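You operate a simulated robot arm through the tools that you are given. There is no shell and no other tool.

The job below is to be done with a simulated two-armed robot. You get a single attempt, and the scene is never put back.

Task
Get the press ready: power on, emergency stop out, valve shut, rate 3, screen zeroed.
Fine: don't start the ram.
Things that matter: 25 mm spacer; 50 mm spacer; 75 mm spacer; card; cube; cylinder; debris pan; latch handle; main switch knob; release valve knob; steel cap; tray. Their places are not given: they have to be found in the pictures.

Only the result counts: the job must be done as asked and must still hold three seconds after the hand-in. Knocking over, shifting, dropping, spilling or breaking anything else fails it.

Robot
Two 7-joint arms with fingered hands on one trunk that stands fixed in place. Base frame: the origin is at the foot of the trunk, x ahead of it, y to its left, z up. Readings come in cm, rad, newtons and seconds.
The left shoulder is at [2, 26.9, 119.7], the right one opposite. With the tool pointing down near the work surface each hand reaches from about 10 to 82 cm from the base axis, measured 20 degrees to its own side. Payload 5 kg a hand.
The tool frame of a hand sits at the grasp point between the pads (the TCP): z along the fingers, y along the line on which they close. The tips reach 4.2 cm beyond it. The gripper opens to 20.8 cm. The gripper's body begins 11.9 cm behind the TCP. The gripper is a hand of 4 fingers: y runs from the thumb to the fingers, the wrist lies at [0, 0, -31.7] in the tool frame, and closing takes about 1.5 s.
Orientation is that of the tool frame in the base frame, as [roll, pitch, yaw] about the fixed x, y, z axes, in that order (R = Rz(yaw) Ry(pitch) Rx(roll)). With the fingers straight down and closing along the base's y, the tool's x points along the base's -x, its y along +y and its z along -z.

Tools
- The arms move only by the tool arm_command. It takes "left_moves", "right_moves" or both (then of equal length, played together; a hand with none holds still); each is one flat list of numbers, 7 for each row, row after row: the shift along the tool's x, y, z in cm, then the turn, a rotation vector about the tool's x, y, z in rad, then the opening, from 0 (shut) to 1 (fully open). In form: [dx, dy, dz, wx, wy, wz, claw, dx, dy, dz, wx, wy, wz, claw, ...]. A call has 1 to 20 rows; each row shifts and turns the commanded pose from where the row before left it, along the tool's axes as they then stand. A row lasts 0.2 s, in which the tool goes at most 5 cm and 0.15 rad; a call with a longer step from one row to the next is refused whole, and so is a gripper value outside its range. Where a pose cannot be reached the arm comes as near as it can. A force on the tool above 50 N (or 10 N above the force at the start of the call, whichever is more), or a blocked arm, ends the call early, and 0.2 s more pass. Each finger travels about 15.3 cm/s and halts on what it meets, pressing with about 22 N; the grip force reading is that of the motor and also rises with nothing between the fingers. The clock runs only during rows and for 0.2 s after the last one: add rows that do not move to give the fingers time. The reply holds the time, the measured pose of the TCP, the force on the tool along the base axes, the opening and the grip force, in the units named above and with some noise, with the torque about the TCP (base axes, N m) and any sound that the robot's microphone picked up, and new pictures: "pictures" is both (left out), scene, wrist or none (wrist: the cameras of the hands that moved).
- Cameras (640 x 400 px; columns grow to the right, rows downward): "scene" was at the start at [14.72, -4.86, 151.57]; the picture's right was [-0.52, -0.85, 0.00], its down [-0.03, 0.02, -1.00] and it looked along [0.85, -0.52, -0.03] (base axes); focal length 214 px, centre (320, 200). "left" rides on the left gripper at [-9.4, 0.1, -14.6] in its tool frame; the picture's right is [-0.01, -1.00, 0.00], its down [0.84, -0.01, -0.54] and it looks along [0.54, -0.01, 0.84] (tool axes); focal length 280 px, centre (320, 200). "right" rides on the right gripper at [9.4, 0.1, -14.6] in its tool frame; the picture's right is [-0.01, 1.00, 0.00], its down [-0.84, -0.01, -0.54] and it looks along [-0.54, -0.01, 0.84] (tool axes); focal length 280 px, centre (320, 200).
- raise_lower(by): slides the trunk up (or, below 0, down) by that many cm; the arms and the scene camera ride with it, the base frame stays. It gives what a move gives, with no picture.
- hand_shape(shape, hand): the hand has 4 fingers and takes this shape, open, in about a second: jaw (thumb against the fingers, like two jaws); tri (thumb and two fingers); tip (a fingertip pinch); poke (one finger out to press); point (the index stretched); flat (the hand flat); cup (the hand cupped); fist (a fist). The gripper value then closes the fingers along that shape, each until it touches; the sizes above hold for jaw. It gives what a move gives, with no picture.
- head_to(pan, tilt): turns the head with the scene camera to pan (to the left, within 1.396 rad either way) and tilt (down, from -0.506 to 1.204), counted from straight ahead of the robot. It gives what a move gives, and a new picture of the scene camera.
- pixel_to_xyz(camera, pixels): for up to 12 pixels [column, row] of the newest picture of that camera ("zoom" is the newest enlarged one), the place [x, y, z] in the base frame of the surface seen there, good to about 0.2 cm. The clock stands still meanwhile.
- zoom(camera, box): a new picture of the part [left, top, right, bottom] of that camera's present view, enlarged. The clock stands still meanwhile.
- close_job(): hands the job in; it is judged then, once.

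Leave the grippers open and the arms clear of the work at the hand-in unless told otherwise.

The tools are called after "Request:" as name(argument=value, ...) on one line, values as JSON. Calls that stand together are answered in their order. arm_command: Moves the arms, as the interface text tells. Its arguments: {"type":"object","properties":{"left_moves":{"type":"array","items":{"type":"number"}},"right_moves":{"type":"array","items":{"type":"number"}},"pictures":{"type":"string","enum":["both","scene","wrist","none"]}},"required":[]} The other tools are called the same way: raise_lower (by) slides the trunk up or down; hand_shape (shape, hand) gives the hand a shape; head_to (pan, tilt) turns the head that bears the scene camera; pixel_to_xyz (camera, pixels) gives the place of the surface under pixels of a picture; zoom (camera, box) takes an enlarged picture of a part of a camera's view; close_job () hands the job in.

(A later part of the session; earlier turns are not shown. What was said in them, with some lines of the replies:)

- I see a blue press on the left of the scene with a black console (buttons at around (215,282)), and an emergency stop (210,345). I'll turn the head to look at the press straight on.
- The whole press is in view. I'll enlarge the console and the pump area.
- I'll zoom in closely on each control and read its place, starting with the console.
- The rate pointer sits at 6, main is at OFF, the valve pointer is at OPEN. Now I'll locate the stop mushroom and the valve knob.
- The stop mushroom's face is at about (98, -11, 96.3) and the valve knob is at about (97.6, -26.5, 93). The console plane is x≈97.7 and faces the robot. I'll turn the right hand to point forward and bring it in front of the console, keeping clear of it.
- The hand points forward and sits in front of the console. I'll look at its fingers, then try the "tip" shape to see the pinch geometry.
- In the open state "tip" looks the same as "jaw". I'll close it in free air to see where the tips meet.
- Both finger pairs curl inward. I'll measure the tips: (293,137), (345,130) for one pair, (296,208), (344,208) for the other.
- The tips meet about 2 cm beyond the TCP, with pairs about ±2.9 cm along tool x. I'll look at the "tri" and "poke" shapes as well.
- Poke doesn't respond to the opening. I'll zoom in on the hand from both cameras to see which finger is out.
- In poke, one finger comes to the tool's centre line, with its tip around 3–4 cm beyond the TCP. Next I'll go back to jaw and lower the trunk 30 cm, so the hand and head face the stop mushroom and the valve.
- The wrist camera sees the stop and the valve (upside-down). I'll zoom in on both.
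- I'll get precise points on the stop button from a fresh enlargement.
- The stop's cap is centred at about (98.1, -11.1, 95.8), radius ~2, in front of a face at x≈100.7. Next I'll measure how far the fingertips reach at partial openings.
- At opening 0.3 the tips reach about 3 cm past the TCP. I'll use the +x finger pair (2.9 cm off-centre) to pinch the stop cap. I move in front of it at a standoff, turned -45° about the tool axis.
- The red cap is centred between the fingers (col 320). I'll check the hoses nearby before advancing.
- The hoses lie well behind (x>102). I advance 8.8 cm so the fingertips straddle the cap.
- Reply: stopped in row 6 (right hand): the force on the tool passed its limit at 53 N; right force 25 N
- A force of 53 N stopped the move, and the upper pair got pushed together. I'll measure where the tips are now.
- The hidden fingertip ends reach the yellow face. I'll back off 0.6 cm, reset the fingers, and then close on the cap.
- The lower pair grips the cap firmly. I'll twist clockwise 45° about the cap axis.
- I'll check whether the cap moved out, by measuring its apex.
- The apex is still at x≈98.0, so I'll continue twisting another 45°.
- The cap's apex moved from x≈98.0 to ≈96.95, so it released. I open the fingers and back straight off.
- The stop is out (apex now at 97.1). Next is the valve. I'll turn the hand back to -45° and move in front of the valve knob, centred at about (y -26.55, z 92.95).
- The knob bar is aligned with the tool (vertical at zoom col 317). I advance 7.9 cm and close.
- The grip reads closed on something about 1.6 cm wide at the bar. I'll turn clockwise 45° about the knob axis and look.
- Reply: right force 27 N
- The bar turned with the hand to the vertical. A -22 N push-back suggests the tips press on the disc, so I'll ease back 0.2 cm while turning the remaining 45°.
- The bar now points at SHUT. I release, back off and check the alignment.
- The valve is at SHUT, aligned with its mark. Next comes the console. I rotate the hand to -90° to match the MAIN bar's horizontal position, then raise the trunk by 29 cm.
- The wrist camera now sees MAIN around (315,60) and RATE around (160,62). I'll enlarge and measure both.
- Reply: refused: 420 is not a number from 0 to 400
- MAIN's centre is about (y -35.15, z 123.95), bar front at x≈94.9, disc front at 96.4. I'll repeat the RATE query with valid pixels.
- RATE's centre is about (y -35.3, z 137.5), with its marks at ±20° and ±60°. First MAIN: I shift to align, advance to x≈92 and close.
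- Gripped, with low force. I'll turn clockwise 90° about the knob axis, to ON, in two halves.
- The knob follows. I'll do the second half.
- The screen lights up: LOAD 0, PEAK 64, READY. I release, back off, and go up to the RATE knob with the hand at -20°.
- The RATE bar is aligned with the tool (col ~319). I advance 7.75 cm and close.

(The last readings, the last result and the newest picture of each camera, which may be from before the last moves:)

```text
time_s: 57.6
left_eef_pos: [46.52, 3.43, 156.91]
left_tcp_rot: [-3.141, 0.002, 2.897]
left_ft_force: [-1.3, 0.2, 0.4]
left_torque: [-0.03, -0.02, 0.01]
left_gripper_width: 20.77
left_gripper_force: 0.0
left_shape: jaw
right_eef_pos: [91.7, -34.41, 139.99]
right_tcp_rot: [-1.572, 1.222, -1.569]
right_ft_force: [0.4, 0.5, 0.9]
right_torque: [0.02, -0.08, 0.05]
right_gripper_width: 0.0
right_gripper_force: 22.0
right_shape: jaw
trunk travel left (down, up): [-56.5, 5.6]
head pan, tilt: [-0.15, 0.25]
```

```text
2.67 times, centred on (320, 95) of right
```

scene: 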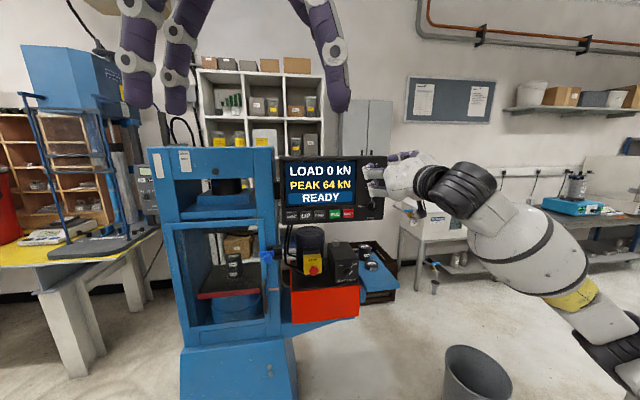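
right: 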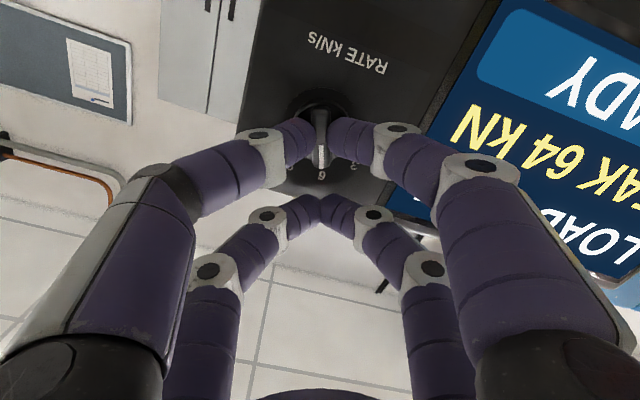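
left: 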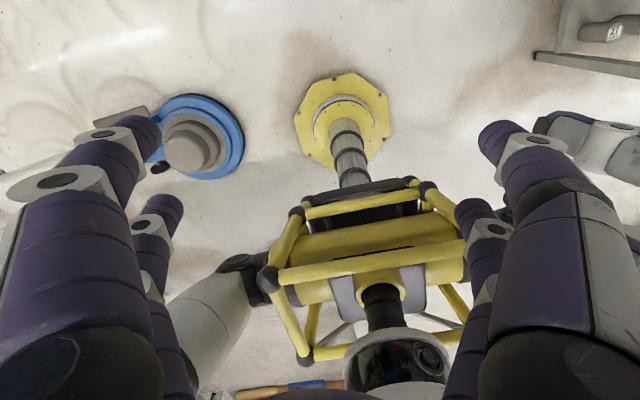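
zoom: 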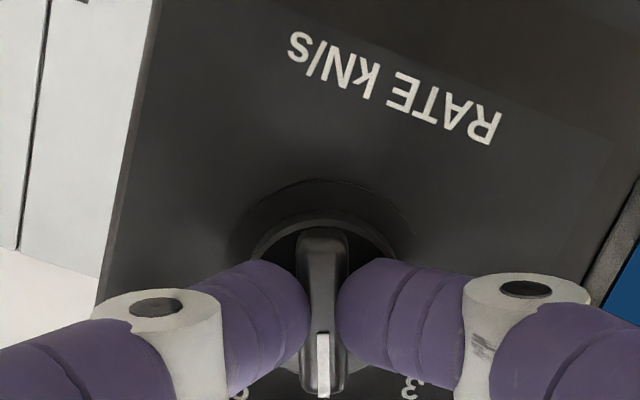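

The reported width is 0, so the grip is shallower than on MAIN. I'll reopen, advance 0.4 cm and close again.

Request:
arm_command(right_moves=[0, 0, 0, 0, 0, 0, 0.2, 0, 0, 0, 0, 0, 0, 0.2, 0, 0, 0, 0, 0, 0, 0.2, 0, 0, 0.4, 0, 0, 0, 0.2, 0, 0, 0, 0, 0, 0, 0.2, 0, 0, 0, 0, 0, 0, 0, 0, 0, 0, 0, 0, 0, 0, 0, 0, 0, 0, 0, 0, 0, 0, 0, 0, 0, 0, 0, 0], pictures="wrist")

Request:
zoom(camera="right", box=[200, 20, 440, 170])

```text
time_s: 59.6
left_eef_pos: [46.5, 3.41, 156.93]
left_tcp_rot: [3.141, 0.002, 2.899]
left_ft_force: [0.2, 0.1, -0.4]
left_torque: [-0.03, 0.01, -0.01]
left_gripper_width: 20.78
left_gripper_force: 0.1
left_shape: jaw
right_eef_pos: [92.16, -34.43, 139.92]
right_tcp_rot: [-1.572, 1.222, -1.569]
right_ft_force: [-1.8, 0.4, 0.2]
right_torque: [-0.04, 0.02, -0.01]
right_gripper_width: 0.4
right_gripper_force: 22.5
right_shape: jaw
trunk travel left (down, up): [-56.5, 5.6]
head pan, tilt: [-0.15, 0.25]
```

right: 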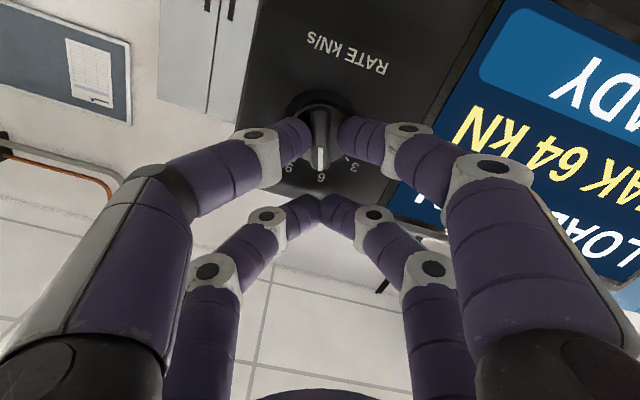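

```text
2.67 times, centred on (320, 95) of right
```

zoom: 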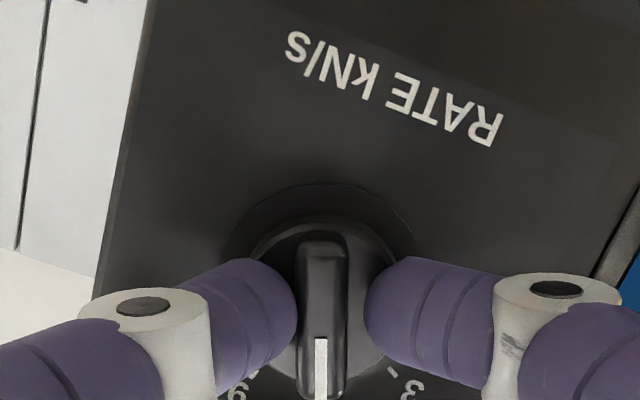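

The grip now matches the one on MAIN. I'll turn 40° counter-clockwise, to 3.

Request:
arm_command(right_moves=[0.02, 0.337, 0, 0, 0, -0.1164, 0, 0.02, 0.337, 0, 0, 0, -0.1164, 0, 0.02, 0.337, 0, 0, 0, -0.1164, 0, 0.02, 0.337, 0, 0, 0, -0.1164, 0, 0.02, 0.337, 0, 0, 0, -0.1164, 0, 0.02, 0.337, 0, 0, 0, -0.1164, 0, 0, 0, 0, 0, 0, 0, 0], pictures="wrist")

Request:
zoom(camera="right", box=[200, 20, 440, 170])

Request:
zoom(camera="scene", box=[270, 140, 410, 230])

```text
time_s: 61.2
left_eef_pos: [46.62, 3.36, 156.82]
left_tcp_rot: [-3.141, 0.002, 2.898]
left_ft_force: [0.1, 0.9, 0.9]
left_torque: [0.0, -0.01, 0.0]
left_gripper_width: 20.78
left_gripper_force: 0.1
left_shape: jaw
right_eef_pos: [92.07, -32.83, 138.8]
right_tcp_rot: [-1.571, 0.524, -1.569]
right_ft_force: [-2.0, -9.7, 2.7]
right_torque: [-0.18, -0.26, -0.55]
right_gripper_width: 0.39
right_gripper_force: 22.1
right_shape: jaw
trunk travel left (down, up): [-56.5, 5.6]
head pan, tilt: [-0.15, 0.25]
```

right: 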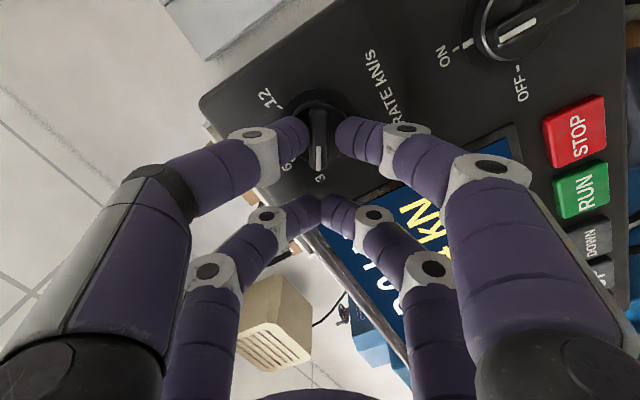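

```text
2.67 times, centred on (320, 95) of right
```

zoom: 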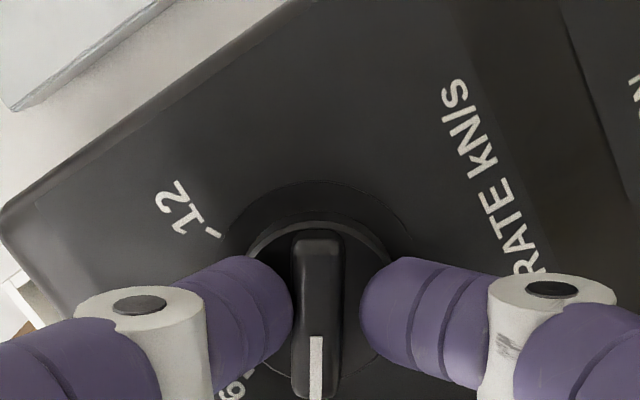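

```text
4.44 times, centred on (340, 185) of scene
```

zoom: 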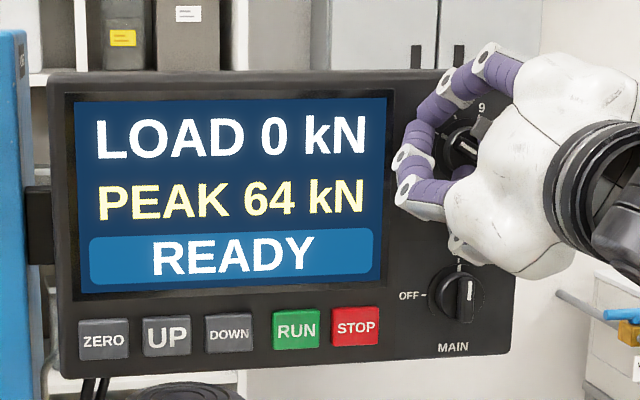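

The bar points at 3. I release, back off and verify from the scene camera.

Request:
arm_command(right_moves=[0, 0, 0, 0, 0, 0, 0.25, 0, 0, 0, 0, 0, 0, 0.25, 0, 0, 0, 0, 0, 0, 0.25, 0, 0, 0, 0, 0, 0, 0.25, 0, 0, -2, 0, 0, 0, 0.25, 0, 0, -3, 0, 0, 0, 0.25, 0, 0, -3, 0, 0, 0, 0.25, 0, 0, -3, 0, 0, 0, 0.25, 0, 0, 0, 0, 0, 0, 0.25])

Request:
zoom(camera="right", box=[240, 40, 400, 140])

Request:
zoom(camera="scene", box=[270, 140, 410, 230])

```text
time_s: 63.2
left_eef_pos: [46.67, 3.31, 156.74]
left_tcp_rot: [-3.14, 0.003, 2.899]
left_ft_force: [0.2, 0.7, -0.8]
left_torque: [-0.01, 0.08, 0.02]
left_gripper_width: 20.8
left_gripper_force: 0.0
left_shape: jaw
right_eef_pos: [81.11, -32.72, 138.77]
right_tcp_rot: [-1.573, 0.525, -1.566]
right_ft_force: [-0.2, 0.0, -0.1]
right_torque: [-0.01, -0.04, 0.0]
right_gripper_width: 5.14
right_gripper_force: 0.1
right_shape: jaw
trunk travel left (down, up): [-56.5, 5.6]
head pan, tilt: [-0.15, 0.25]
```

scene: 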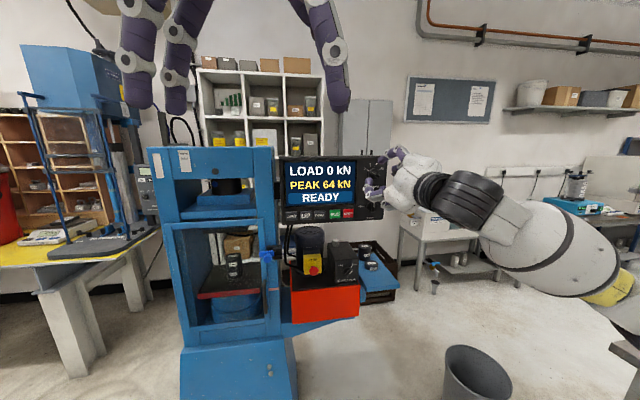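
right: 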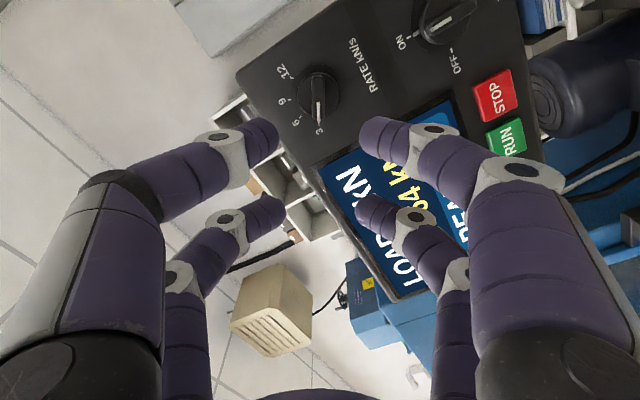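

```text
4.00 times, centred on (320, 90) of right
```

zoom: 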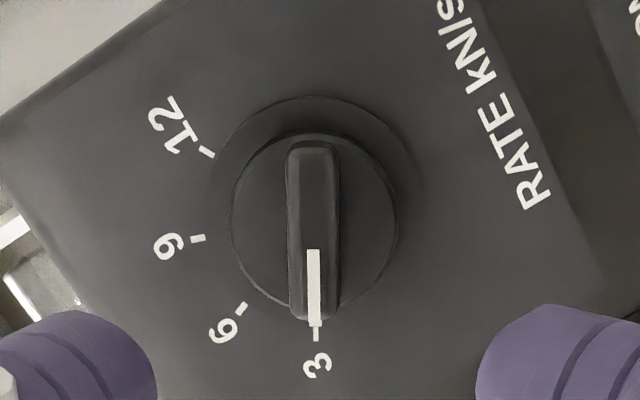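

```text
4.44 times, centred on (340, 185) of scene
```

zoom: 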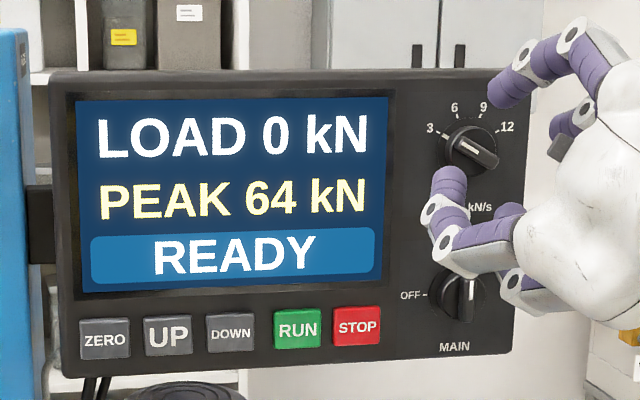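

RATE is at 3. Now for ZERO: I set the poke shape and check the ZERO button's and the press column's positions in the scene.

Request:
hand_shape(shape="poke", hand="right")

Request:
zoom(camera="scene", box=[250, 190, 330, 240])

Request:
pixel_to_xyz(camera="zoom", pixels=[[325, 210], [290, 180], [360, 180], [290, 235], [360, 235], [430, 205], [100, 100], [180, 100], [100, 300], [235, 150], [130, 250], [390, 205]])

```text
time_s: 64.1
left_eef_pos: [46.63, 3.42, 156.66]
left_tcp_rot: [-3.141, 0.002, 2.899]
left_ft_force: [0.2, 0.0, -0.4]
left_torque: [0.0, -0.03, 0.01]
left_gripper_width: 20.78
left_gripper_force: 0.1
left_shape: jaw
right_eef_pos: [81.13, -32.69, 138.94]
right_tcp_rot: [-1.573, 0.524, -1.568]
right_ft_force: [-0.6, -0.1, 0.0]
right_torque: [0.0, -0.01, 0.01]
right_gripper_width: 0.02
right_gripper_force: 0.0
right_shape: poke
trunk travel left (down, up): [-56.5, 5.6]
head pan, tilt: [-0.15, 0.25]
```

```text
8.00 times, centred on (290, 215) of scene
```

zoom: 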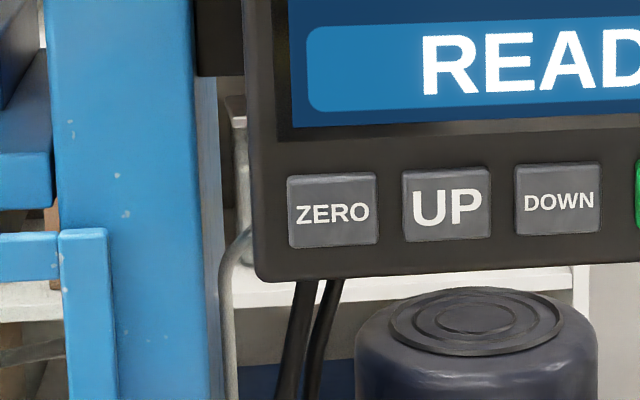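

```text
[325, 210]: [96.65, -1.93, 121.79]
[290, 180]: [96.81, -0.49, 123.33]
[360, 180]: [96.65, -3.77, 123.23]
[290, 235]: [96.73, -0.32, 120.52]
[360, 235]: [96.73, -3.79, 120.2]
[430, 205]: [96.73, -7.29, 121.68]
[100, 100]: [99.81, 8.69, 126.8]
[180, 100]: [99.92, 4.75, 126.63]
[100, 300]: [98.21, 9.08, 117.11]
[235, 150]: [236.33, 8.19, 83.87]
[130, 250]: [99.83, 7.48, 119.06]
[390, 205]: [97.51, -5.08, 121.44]
```

ZERO's face is at x≈96.7, centre about (y -2.35, z 121.75), and everything around it lies behind it. I move the hand there at a standoff, turned back upright.

Request:
arm_command(right_moves=[0, 0, 0, 0, 0, 0.1309, 0, 0, 0, 0, 0, 0, 0.1309, 0, 0, 0, 0, 0, 0, 0.1309, 0, 0, 0, 0, 0, 0, 0.1309, 0, 0, 0, 0, 0, 0, 0.1309, 0, 0, 0, 0, 0, 0, 0.1309, 0, 0, 0, 0, 0, 0, 0.1309, 0, 0, 0, 0, 0, 0, 0.1309, 0, 2.15, 3.79, 0.4, 0, 0, 0, 0, 2.15, 3.79, 0.4, 0, 0, 0, 0, 2.15, 3.79, 0.4, 0, 0, 0, 0, 2.15, 3.79, 0.4, 0, 0, 0, 0, 2.15, 3.79, 0.4, 0, 0, 0, 0, 2.15, 3.79, 0.4, 0, 0, 0, 0, 2.15, 3.79, 0.4, 0, 0, 0, 0, 2.15, 3.79, 0.4, 0, 0, 0, 0, 0, 0, 0, 0, 0, 0, 0])

Request:
zoom(camera="right", box=[200, 40, 440, 190])

Request:
zoom(camera="scene", box=[250, 150, 410, 250])

```text
time_s: 67.7
left_eef_pos: [46.62, 3.36, 156.77]
left_tcp_rot: [3.141, 0.001, 2.898]
left_ft_force: [-0.3, -0.8, 0.9]
left_torque: [0.07, -0.04, 0.01]
left_gripper_width: 20.78
left_gripper_force: 0.0
left_shape: jaw
right_eef_pos: [84.48, -2.43, 121.44]
right_tcp_rot: [3.095, 1.571, 3.094]
right_ft_force: [0.7, -0.9, 0.1]
right_torque: [0.02, -0.03, 0.06]
right_gripper_width: 0.0
right_gripper_force: 0.0
right_shape: poke
trunk travel left (down, up): [-56.5, 5.6]
head pan, tilt: [-0.15, 0.25]
```

scene: 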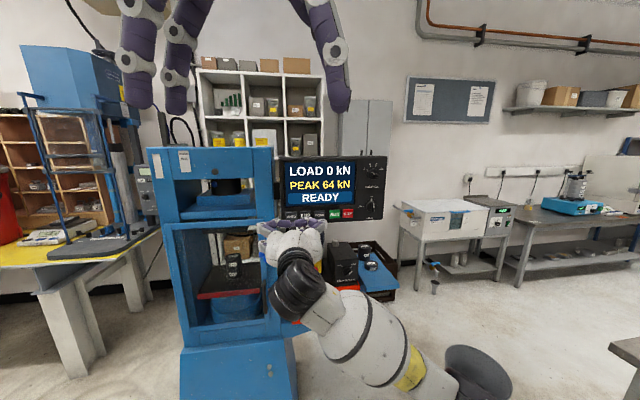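
right: 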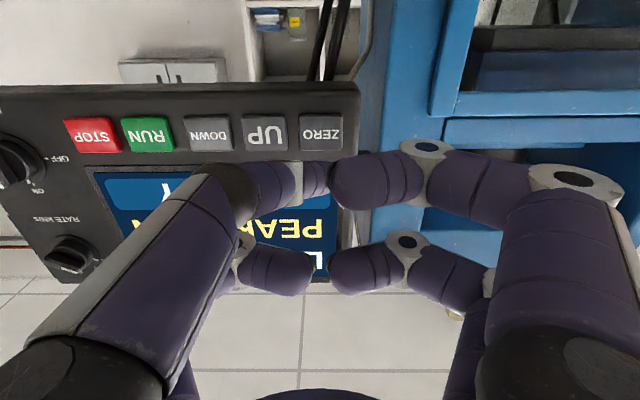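

```text
2.67 times, centred on (320, 115) of right
```

zoom: 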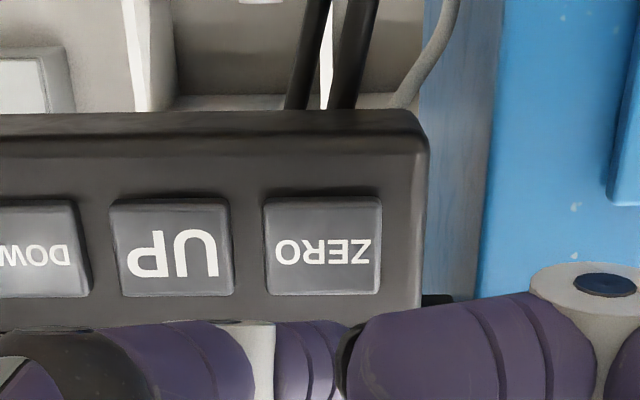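

```text
4.00 times, centred on (330, 200) of scene
```

zoom: 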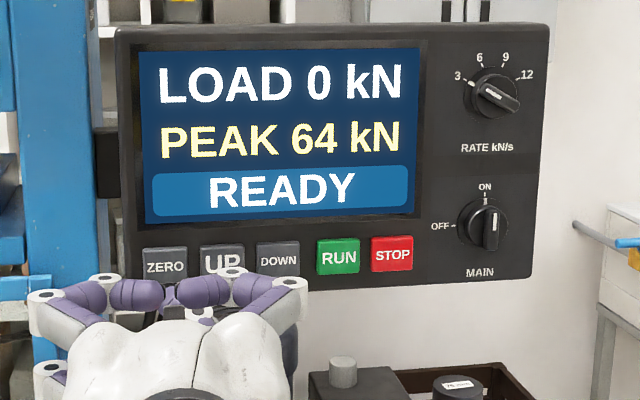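

ZERO is in line with the tool axis. I measure the poke fingertip relative to it.

Request:
pixel_to_xyz(camera="right", pixels=[[312, 164], [318, 166], [325, 164], [316, 180], [325, 178], [305, 168], [290, 175], [322, 130], [425, 146], [372, 165], [270, 175]])

Request:
zoom(camera="right", box=[280, 100, 360, 220])

```text
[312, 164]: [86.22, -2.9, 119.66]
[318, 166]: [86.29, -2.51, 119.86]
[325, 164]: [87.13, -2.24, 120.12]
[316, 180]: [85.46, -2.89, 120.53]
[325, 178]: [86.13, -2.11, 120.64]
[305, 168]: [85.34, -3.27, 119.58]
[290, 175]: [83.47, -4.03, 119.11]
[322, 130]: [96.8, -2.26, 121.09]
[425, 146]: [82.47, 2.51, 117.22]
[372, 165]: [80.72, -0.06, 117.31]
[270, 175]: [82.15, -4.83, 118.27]
```

```text
3.33 times, centred on (320, 160) of right
```

zoom: 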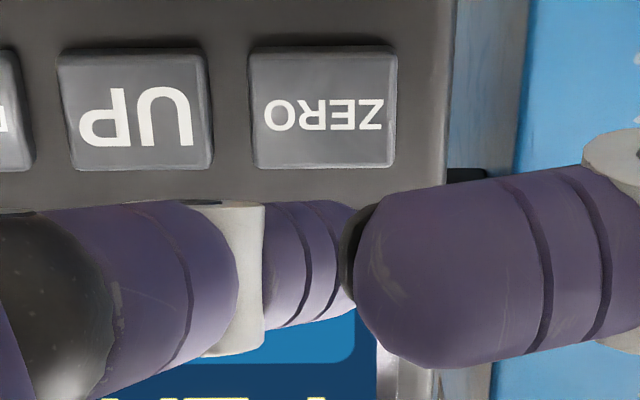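

The tip sits near the axis, about 3–4 cm ahead of the TCP and about 4 cm ahead of the other knuckles. I'll raise 0.3 cm and approach to just before contact.

Request:
arm_command(right_moves=[-0.3, 0.05, 2, 0, 0, 0, 0, 0, 0, 2, 0, 0, 0, 0, 0, 0, 2, 0, 0, 0, 0, 0, 0, 1, 0, 0, 0, 0, 0, 0, 0, 0, 0, 0, 0])

Request:
zoom(camera="right", box=[240, 100, 400, 220])

Request:
zoom(camera="scene", box=[250, 150, 410, 250])

```text
time_s: 68.9
left_eef_pos: [46.63, 3.48, 156.83]
left_tcp_rot: [3.141, 0.002, 2.897]
left_ft_force: [0.0, -0.3, 0.3]
left_torque: [-0.01, 0.02, 0.01]
left_gripper_width: 20.79
left_gripper_force: 0.1
left_shape: jaw
right_eef_pos: [91.29, -2.5, 121.63]
right_tcp_rot: [0.575, 1.571, 0.577]
right_ft_force: [0.3, 0.0, -0.7]
right_torque: [0.03, 0.03, 0.01]
right_gripper_width: 0.0
right_gripper_force: 0.0
right_shape: poke
trunk travel left (down, up): [-56.5, 5.6]
head pan, tilt: [-0.15, 0.25]
```

scene: 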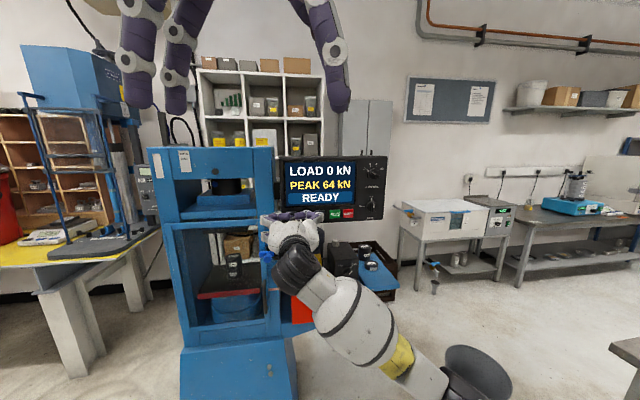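
right: 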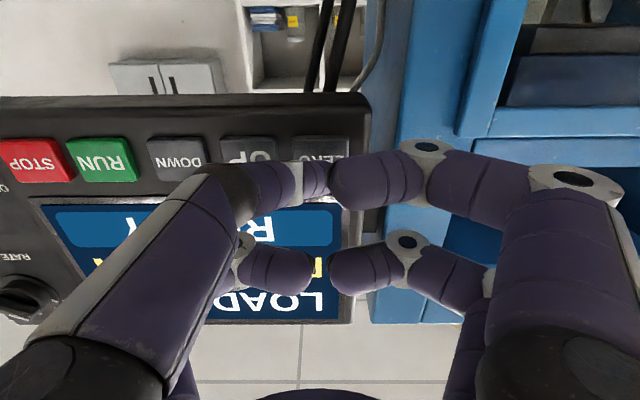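

```text
3.33 times, centred on (320, 160) of right
```

zoom: 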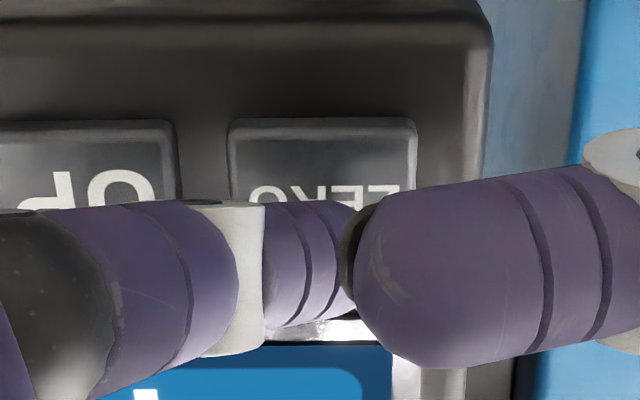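

```text
4.00 times, centred on (330, 200) of scene
```

zoom: 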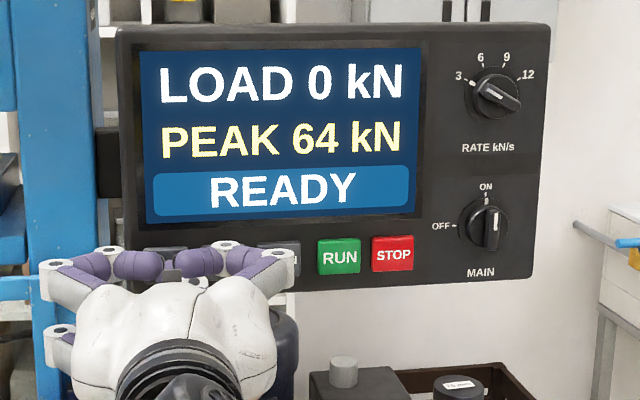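

Lined up with ZERO. I'll press forward slowly, 0.3 cm per row.

Request:
arm_command(right_moves=[0, 0, 0.3, 0, 0, 0, 0, 0, 0, 0.3, 0, 0, 0, 0, 0, 0, 0.3, 0, 0, 0, 0, 0, 0, 0.3, 0, 0, 0, 0], pictures="scene")

```text
time_s: 69.9
left_eef_pos: [46.53, 3.47, 156.78]
left_tcp_rot: [-3.142, 0.002, 2.897]
left_ft_force: [-0.3, 0.2, 0.7]
left_torque: [0.03, 0.01, -0.01]
left_gripper_width: 20.76
left_gripper_force: 0.1
left_shape: jaw
right_eef_pos: [92.4, -2.32, 121.7]
right_tcp_rot: [0.735, 1.57, 0.74]
right_ft_force: [-1.8, 0.0, -0.5]
right_torque: [-0.04, 0.02, 0.02]
right_gripper_width: 0.0
right_gripper_force: 0.0
right_shape: poke
trunk travel left (down, up): [-56.5, 5.6]
head pan, tilt: [-0.15, 0.25]
heard: click
```

scene: 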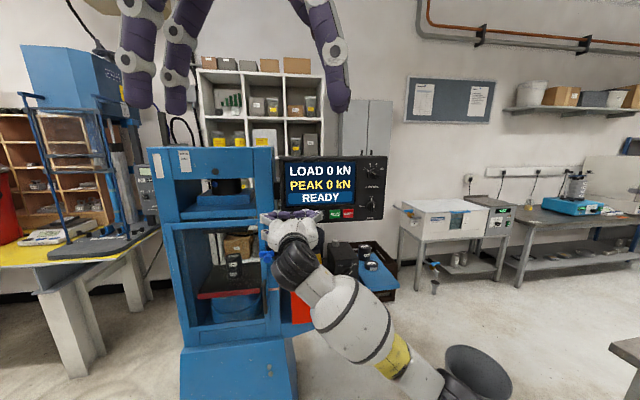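

I heard a click and the screen now reads PEAK 0 kN. I back straight off, then move clear to the right and open the hand.

Request:
arm_command(right_moves=[0, 0, -1, 0, 0, 0, 0, 0, 0, -3, 0, 0, 0, 0, 0, 0, -4, 0, 0, 0, 0, 0, 0, -4, 0, 0, 0, 0, 0, 0, -4, 0, 0, 0, 0, 0, -4, -1, 0, 0, 0, 0, 0, -4, 0, 0, 0, 0, 0, 0, -4, 0, 0, 0, 0, 0, 0, -4, 0, 0, 0, 0, 0, 0, -4, 0, 0, 0, 0, 0, 0, -4, 0, 0, 0, 0, 0, 0, 0, 0, 0, 0, 0, 0], pictures="none")

Request:
hand_shape(shape="jaw", hand="right")

Request:
head_to(pan=-0.1, tilt=0.4)

Request:
zoom(camera="scene", box=[270, 100, 420, 190])

Request:
zoom(camera="scene", box=[270, 190, 420, 290])

```text
time_s: 72.5
left_eef_pos: [46.58, 3.55, 156.76]
left_tcp_rot: [-3.14, 0.002, 2.901]
left_ft_force: [0.0, 0.8, 0.2]
left_torque: [-0.1, 0.02, 0.0]
left_gripper_width: 20.76
left_gripper_force: 0.0
left_shape: jaw
right_eef_pos: [75.28, -26.14, 121.82]
right_tcp_rot: [-2.52, 1.569, -2.514]
right_ft_force: [0.8, 0.7, 0.7]
right_torque: [0.01, 0.01, -0.04]
right_gripper_width: 0.0
right_gripper_force: 0.1
right_shape: poke
trunk travel left (down, up): [-56.5, 5.6]
head pan, tilt: [-0.15, 0.25]
```

```text
time_s: 73.4
left_eef_pos: [46.62, 3.44, 156.83]
left_tcp_rot: [-3.141, 0.001, 2.899]
left_ft_force: [0.6, -0.2, 0.6]
left_torque: [0.0, 0.03, -0.01]
left_gripper_width: 20.77
left_gripper_force: 0.0
left_shape: jaw
right_eef_pos: [75.41, -26.23, 121.81]
right_tcp_rot: [-2.65, 1.569, -2.648]
right_ft_force: [0.2, 0.4, -0.4]
right_torque: [0.0, 0.0, 0.03]
right_gripper_width: 20.81
right_gripper_force: 0.0
right_shape: jaw
trunk travel left (down, up): [-56.5, 5.6]
head pan, tilt: [-0.15, 0.25]
```

```text
time_s: 74.1
left_eef_pos: [46.64, 3.37, 156.91]
left_tcp_rot: [-3.139, 0.002, 2.899]
left_ft_force: [0.7, -0.3, -0.5]
left_torque: [-0.04, 0.0, 0.03]
left_gripper_width: 20.79
left_gripper_force: 0.0
left_shape: jaw
right_eef_pos: [75.46, -26.28, 121.91]
right_tcp_rot: [-2.574, 1.567, -2.572]
right_ft_force: [0.4, 0.6, -0.3]
right_torque: [-0.04, 0.0, -0.02]
right_gripper_width: 20.8
right_gripper_force: 0.0
right_shape: jaw
trunk travel left (down, up): [-56.5, 5.6]
head pan, tilt: [-0.099, 0.4]
```

scene: 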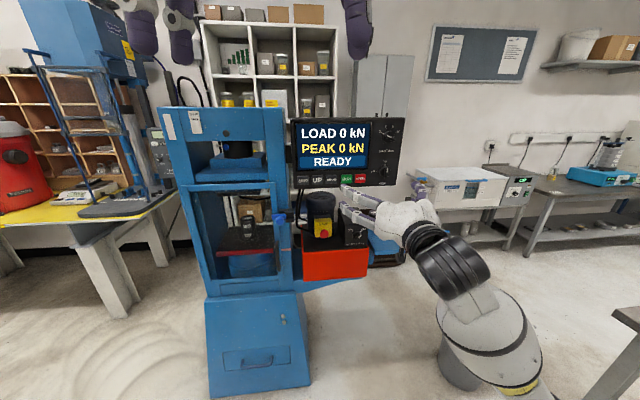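

```text
4.27 times, centred on (345, 145) of scene
```

zoom: 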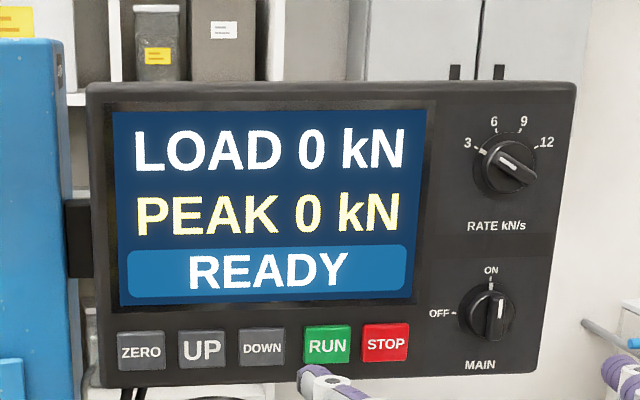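

```text
4.00 times, centred on (345, 240) of scene
```

zoom: 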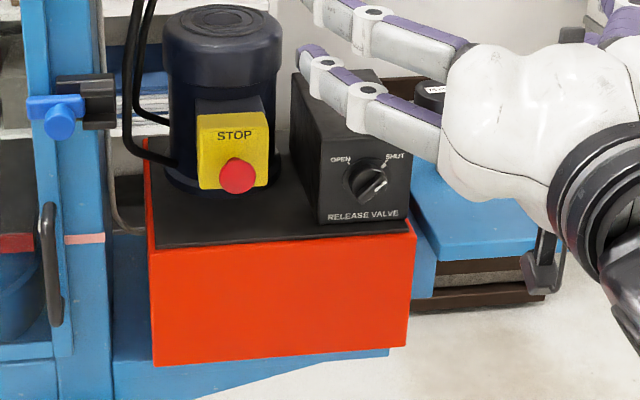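

All the settings read right: ON, stop out, SHUT, rate 3, PEAK 0, READY, and the ram has not started. I'll draw the right hand back a bit more for clearance.

Request:
arm_command(right_moves=[0, 0, -3, 0, 0, 0, 1, 0, 0, -3, 0, 0, 0, 1, 0, 0, -3, 0, 0, 0, 1, 0, 0, -3, 0, 0, 0, 1, 0, 0, 0, 0, 0, 0, 1], pictures="scene")

Request:
zoom(camera="scene", box=[270, 100, 420, 290])

```text
time_s: 75.3
left_eef_pos: [46.59, 3.37, 156.73]
left_tcp_rot: [-3.141, 0.001, 2.896]
left_ft_force: [-0.8, 0.2, 0.5]
left_torque: [0.07, -0.04, 0.01]
left_gripper_width: 20.79
left_gripper_force: 0.0
left_shape: jaw
right_eef_pos: [69.78, -25.26, 122.17]
right_tcp_rot: [-2.622, 1.57, -2.618]
right_ft_force: [-0.2, -0.1, 0.2]
right_torque: [-0.02, 0.01, 0.0]
right_gripper_width: 20.8
right_gripper_force: 0.1
right_shape: jaw
right hand out of reach, approached as far as the arm can: row 2, 3, 4
trunk travel left (down, up): [-56.5, 5.6]
head pan, tilt: [-0.099, 0.4]
```

scene: 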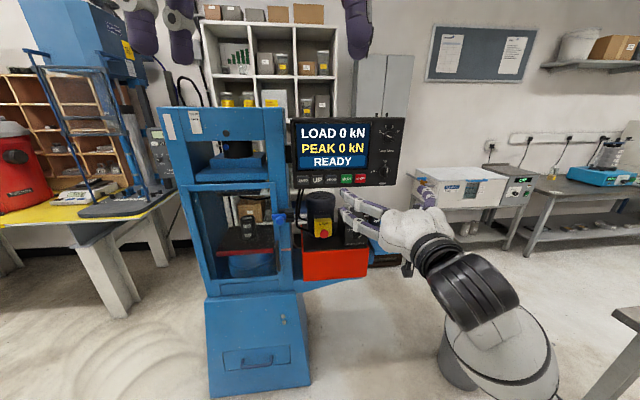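

```text
2.11 times, centred on (345, 195) of scene
```

zoom: 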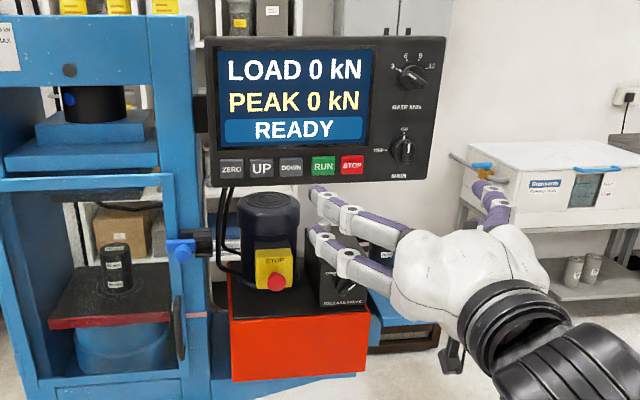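

The hand is over 20 cm clear of the console and open. The screen reads LOAD 0, PEAK 0, READY, and nothing else was moved. I hand the job in.

Request:
close_job()

```text
The job is handed in.
```

The press is set up as you asked, and I've handed the job in. I never pressed RUN, UP or DOWN, so the ram has not started.

| Item | State at hand-in |
|---|---|
| Main switch | ON, screen reads READY |
| Emergency stop | Out; the cap came out about 1 cm after a clockwise twist |
| Release valve | SHUT, pointer on its mark |
| Rate | 3 kN/s, pointer on its mark |
| Screen | LOAD 0 kN, PEAK 0 kN (the peak was 64 before I pressed ZERO) |

While lining up on the stop button, the fingertips bumped its yellow box, and the force limit stopped the move at 53 N. I backed off and carried on, and saw no damage or shift there.

I saw nothing else moved or knocked over. Both hands are open; the right one is about 24 cm short of the console's controls.
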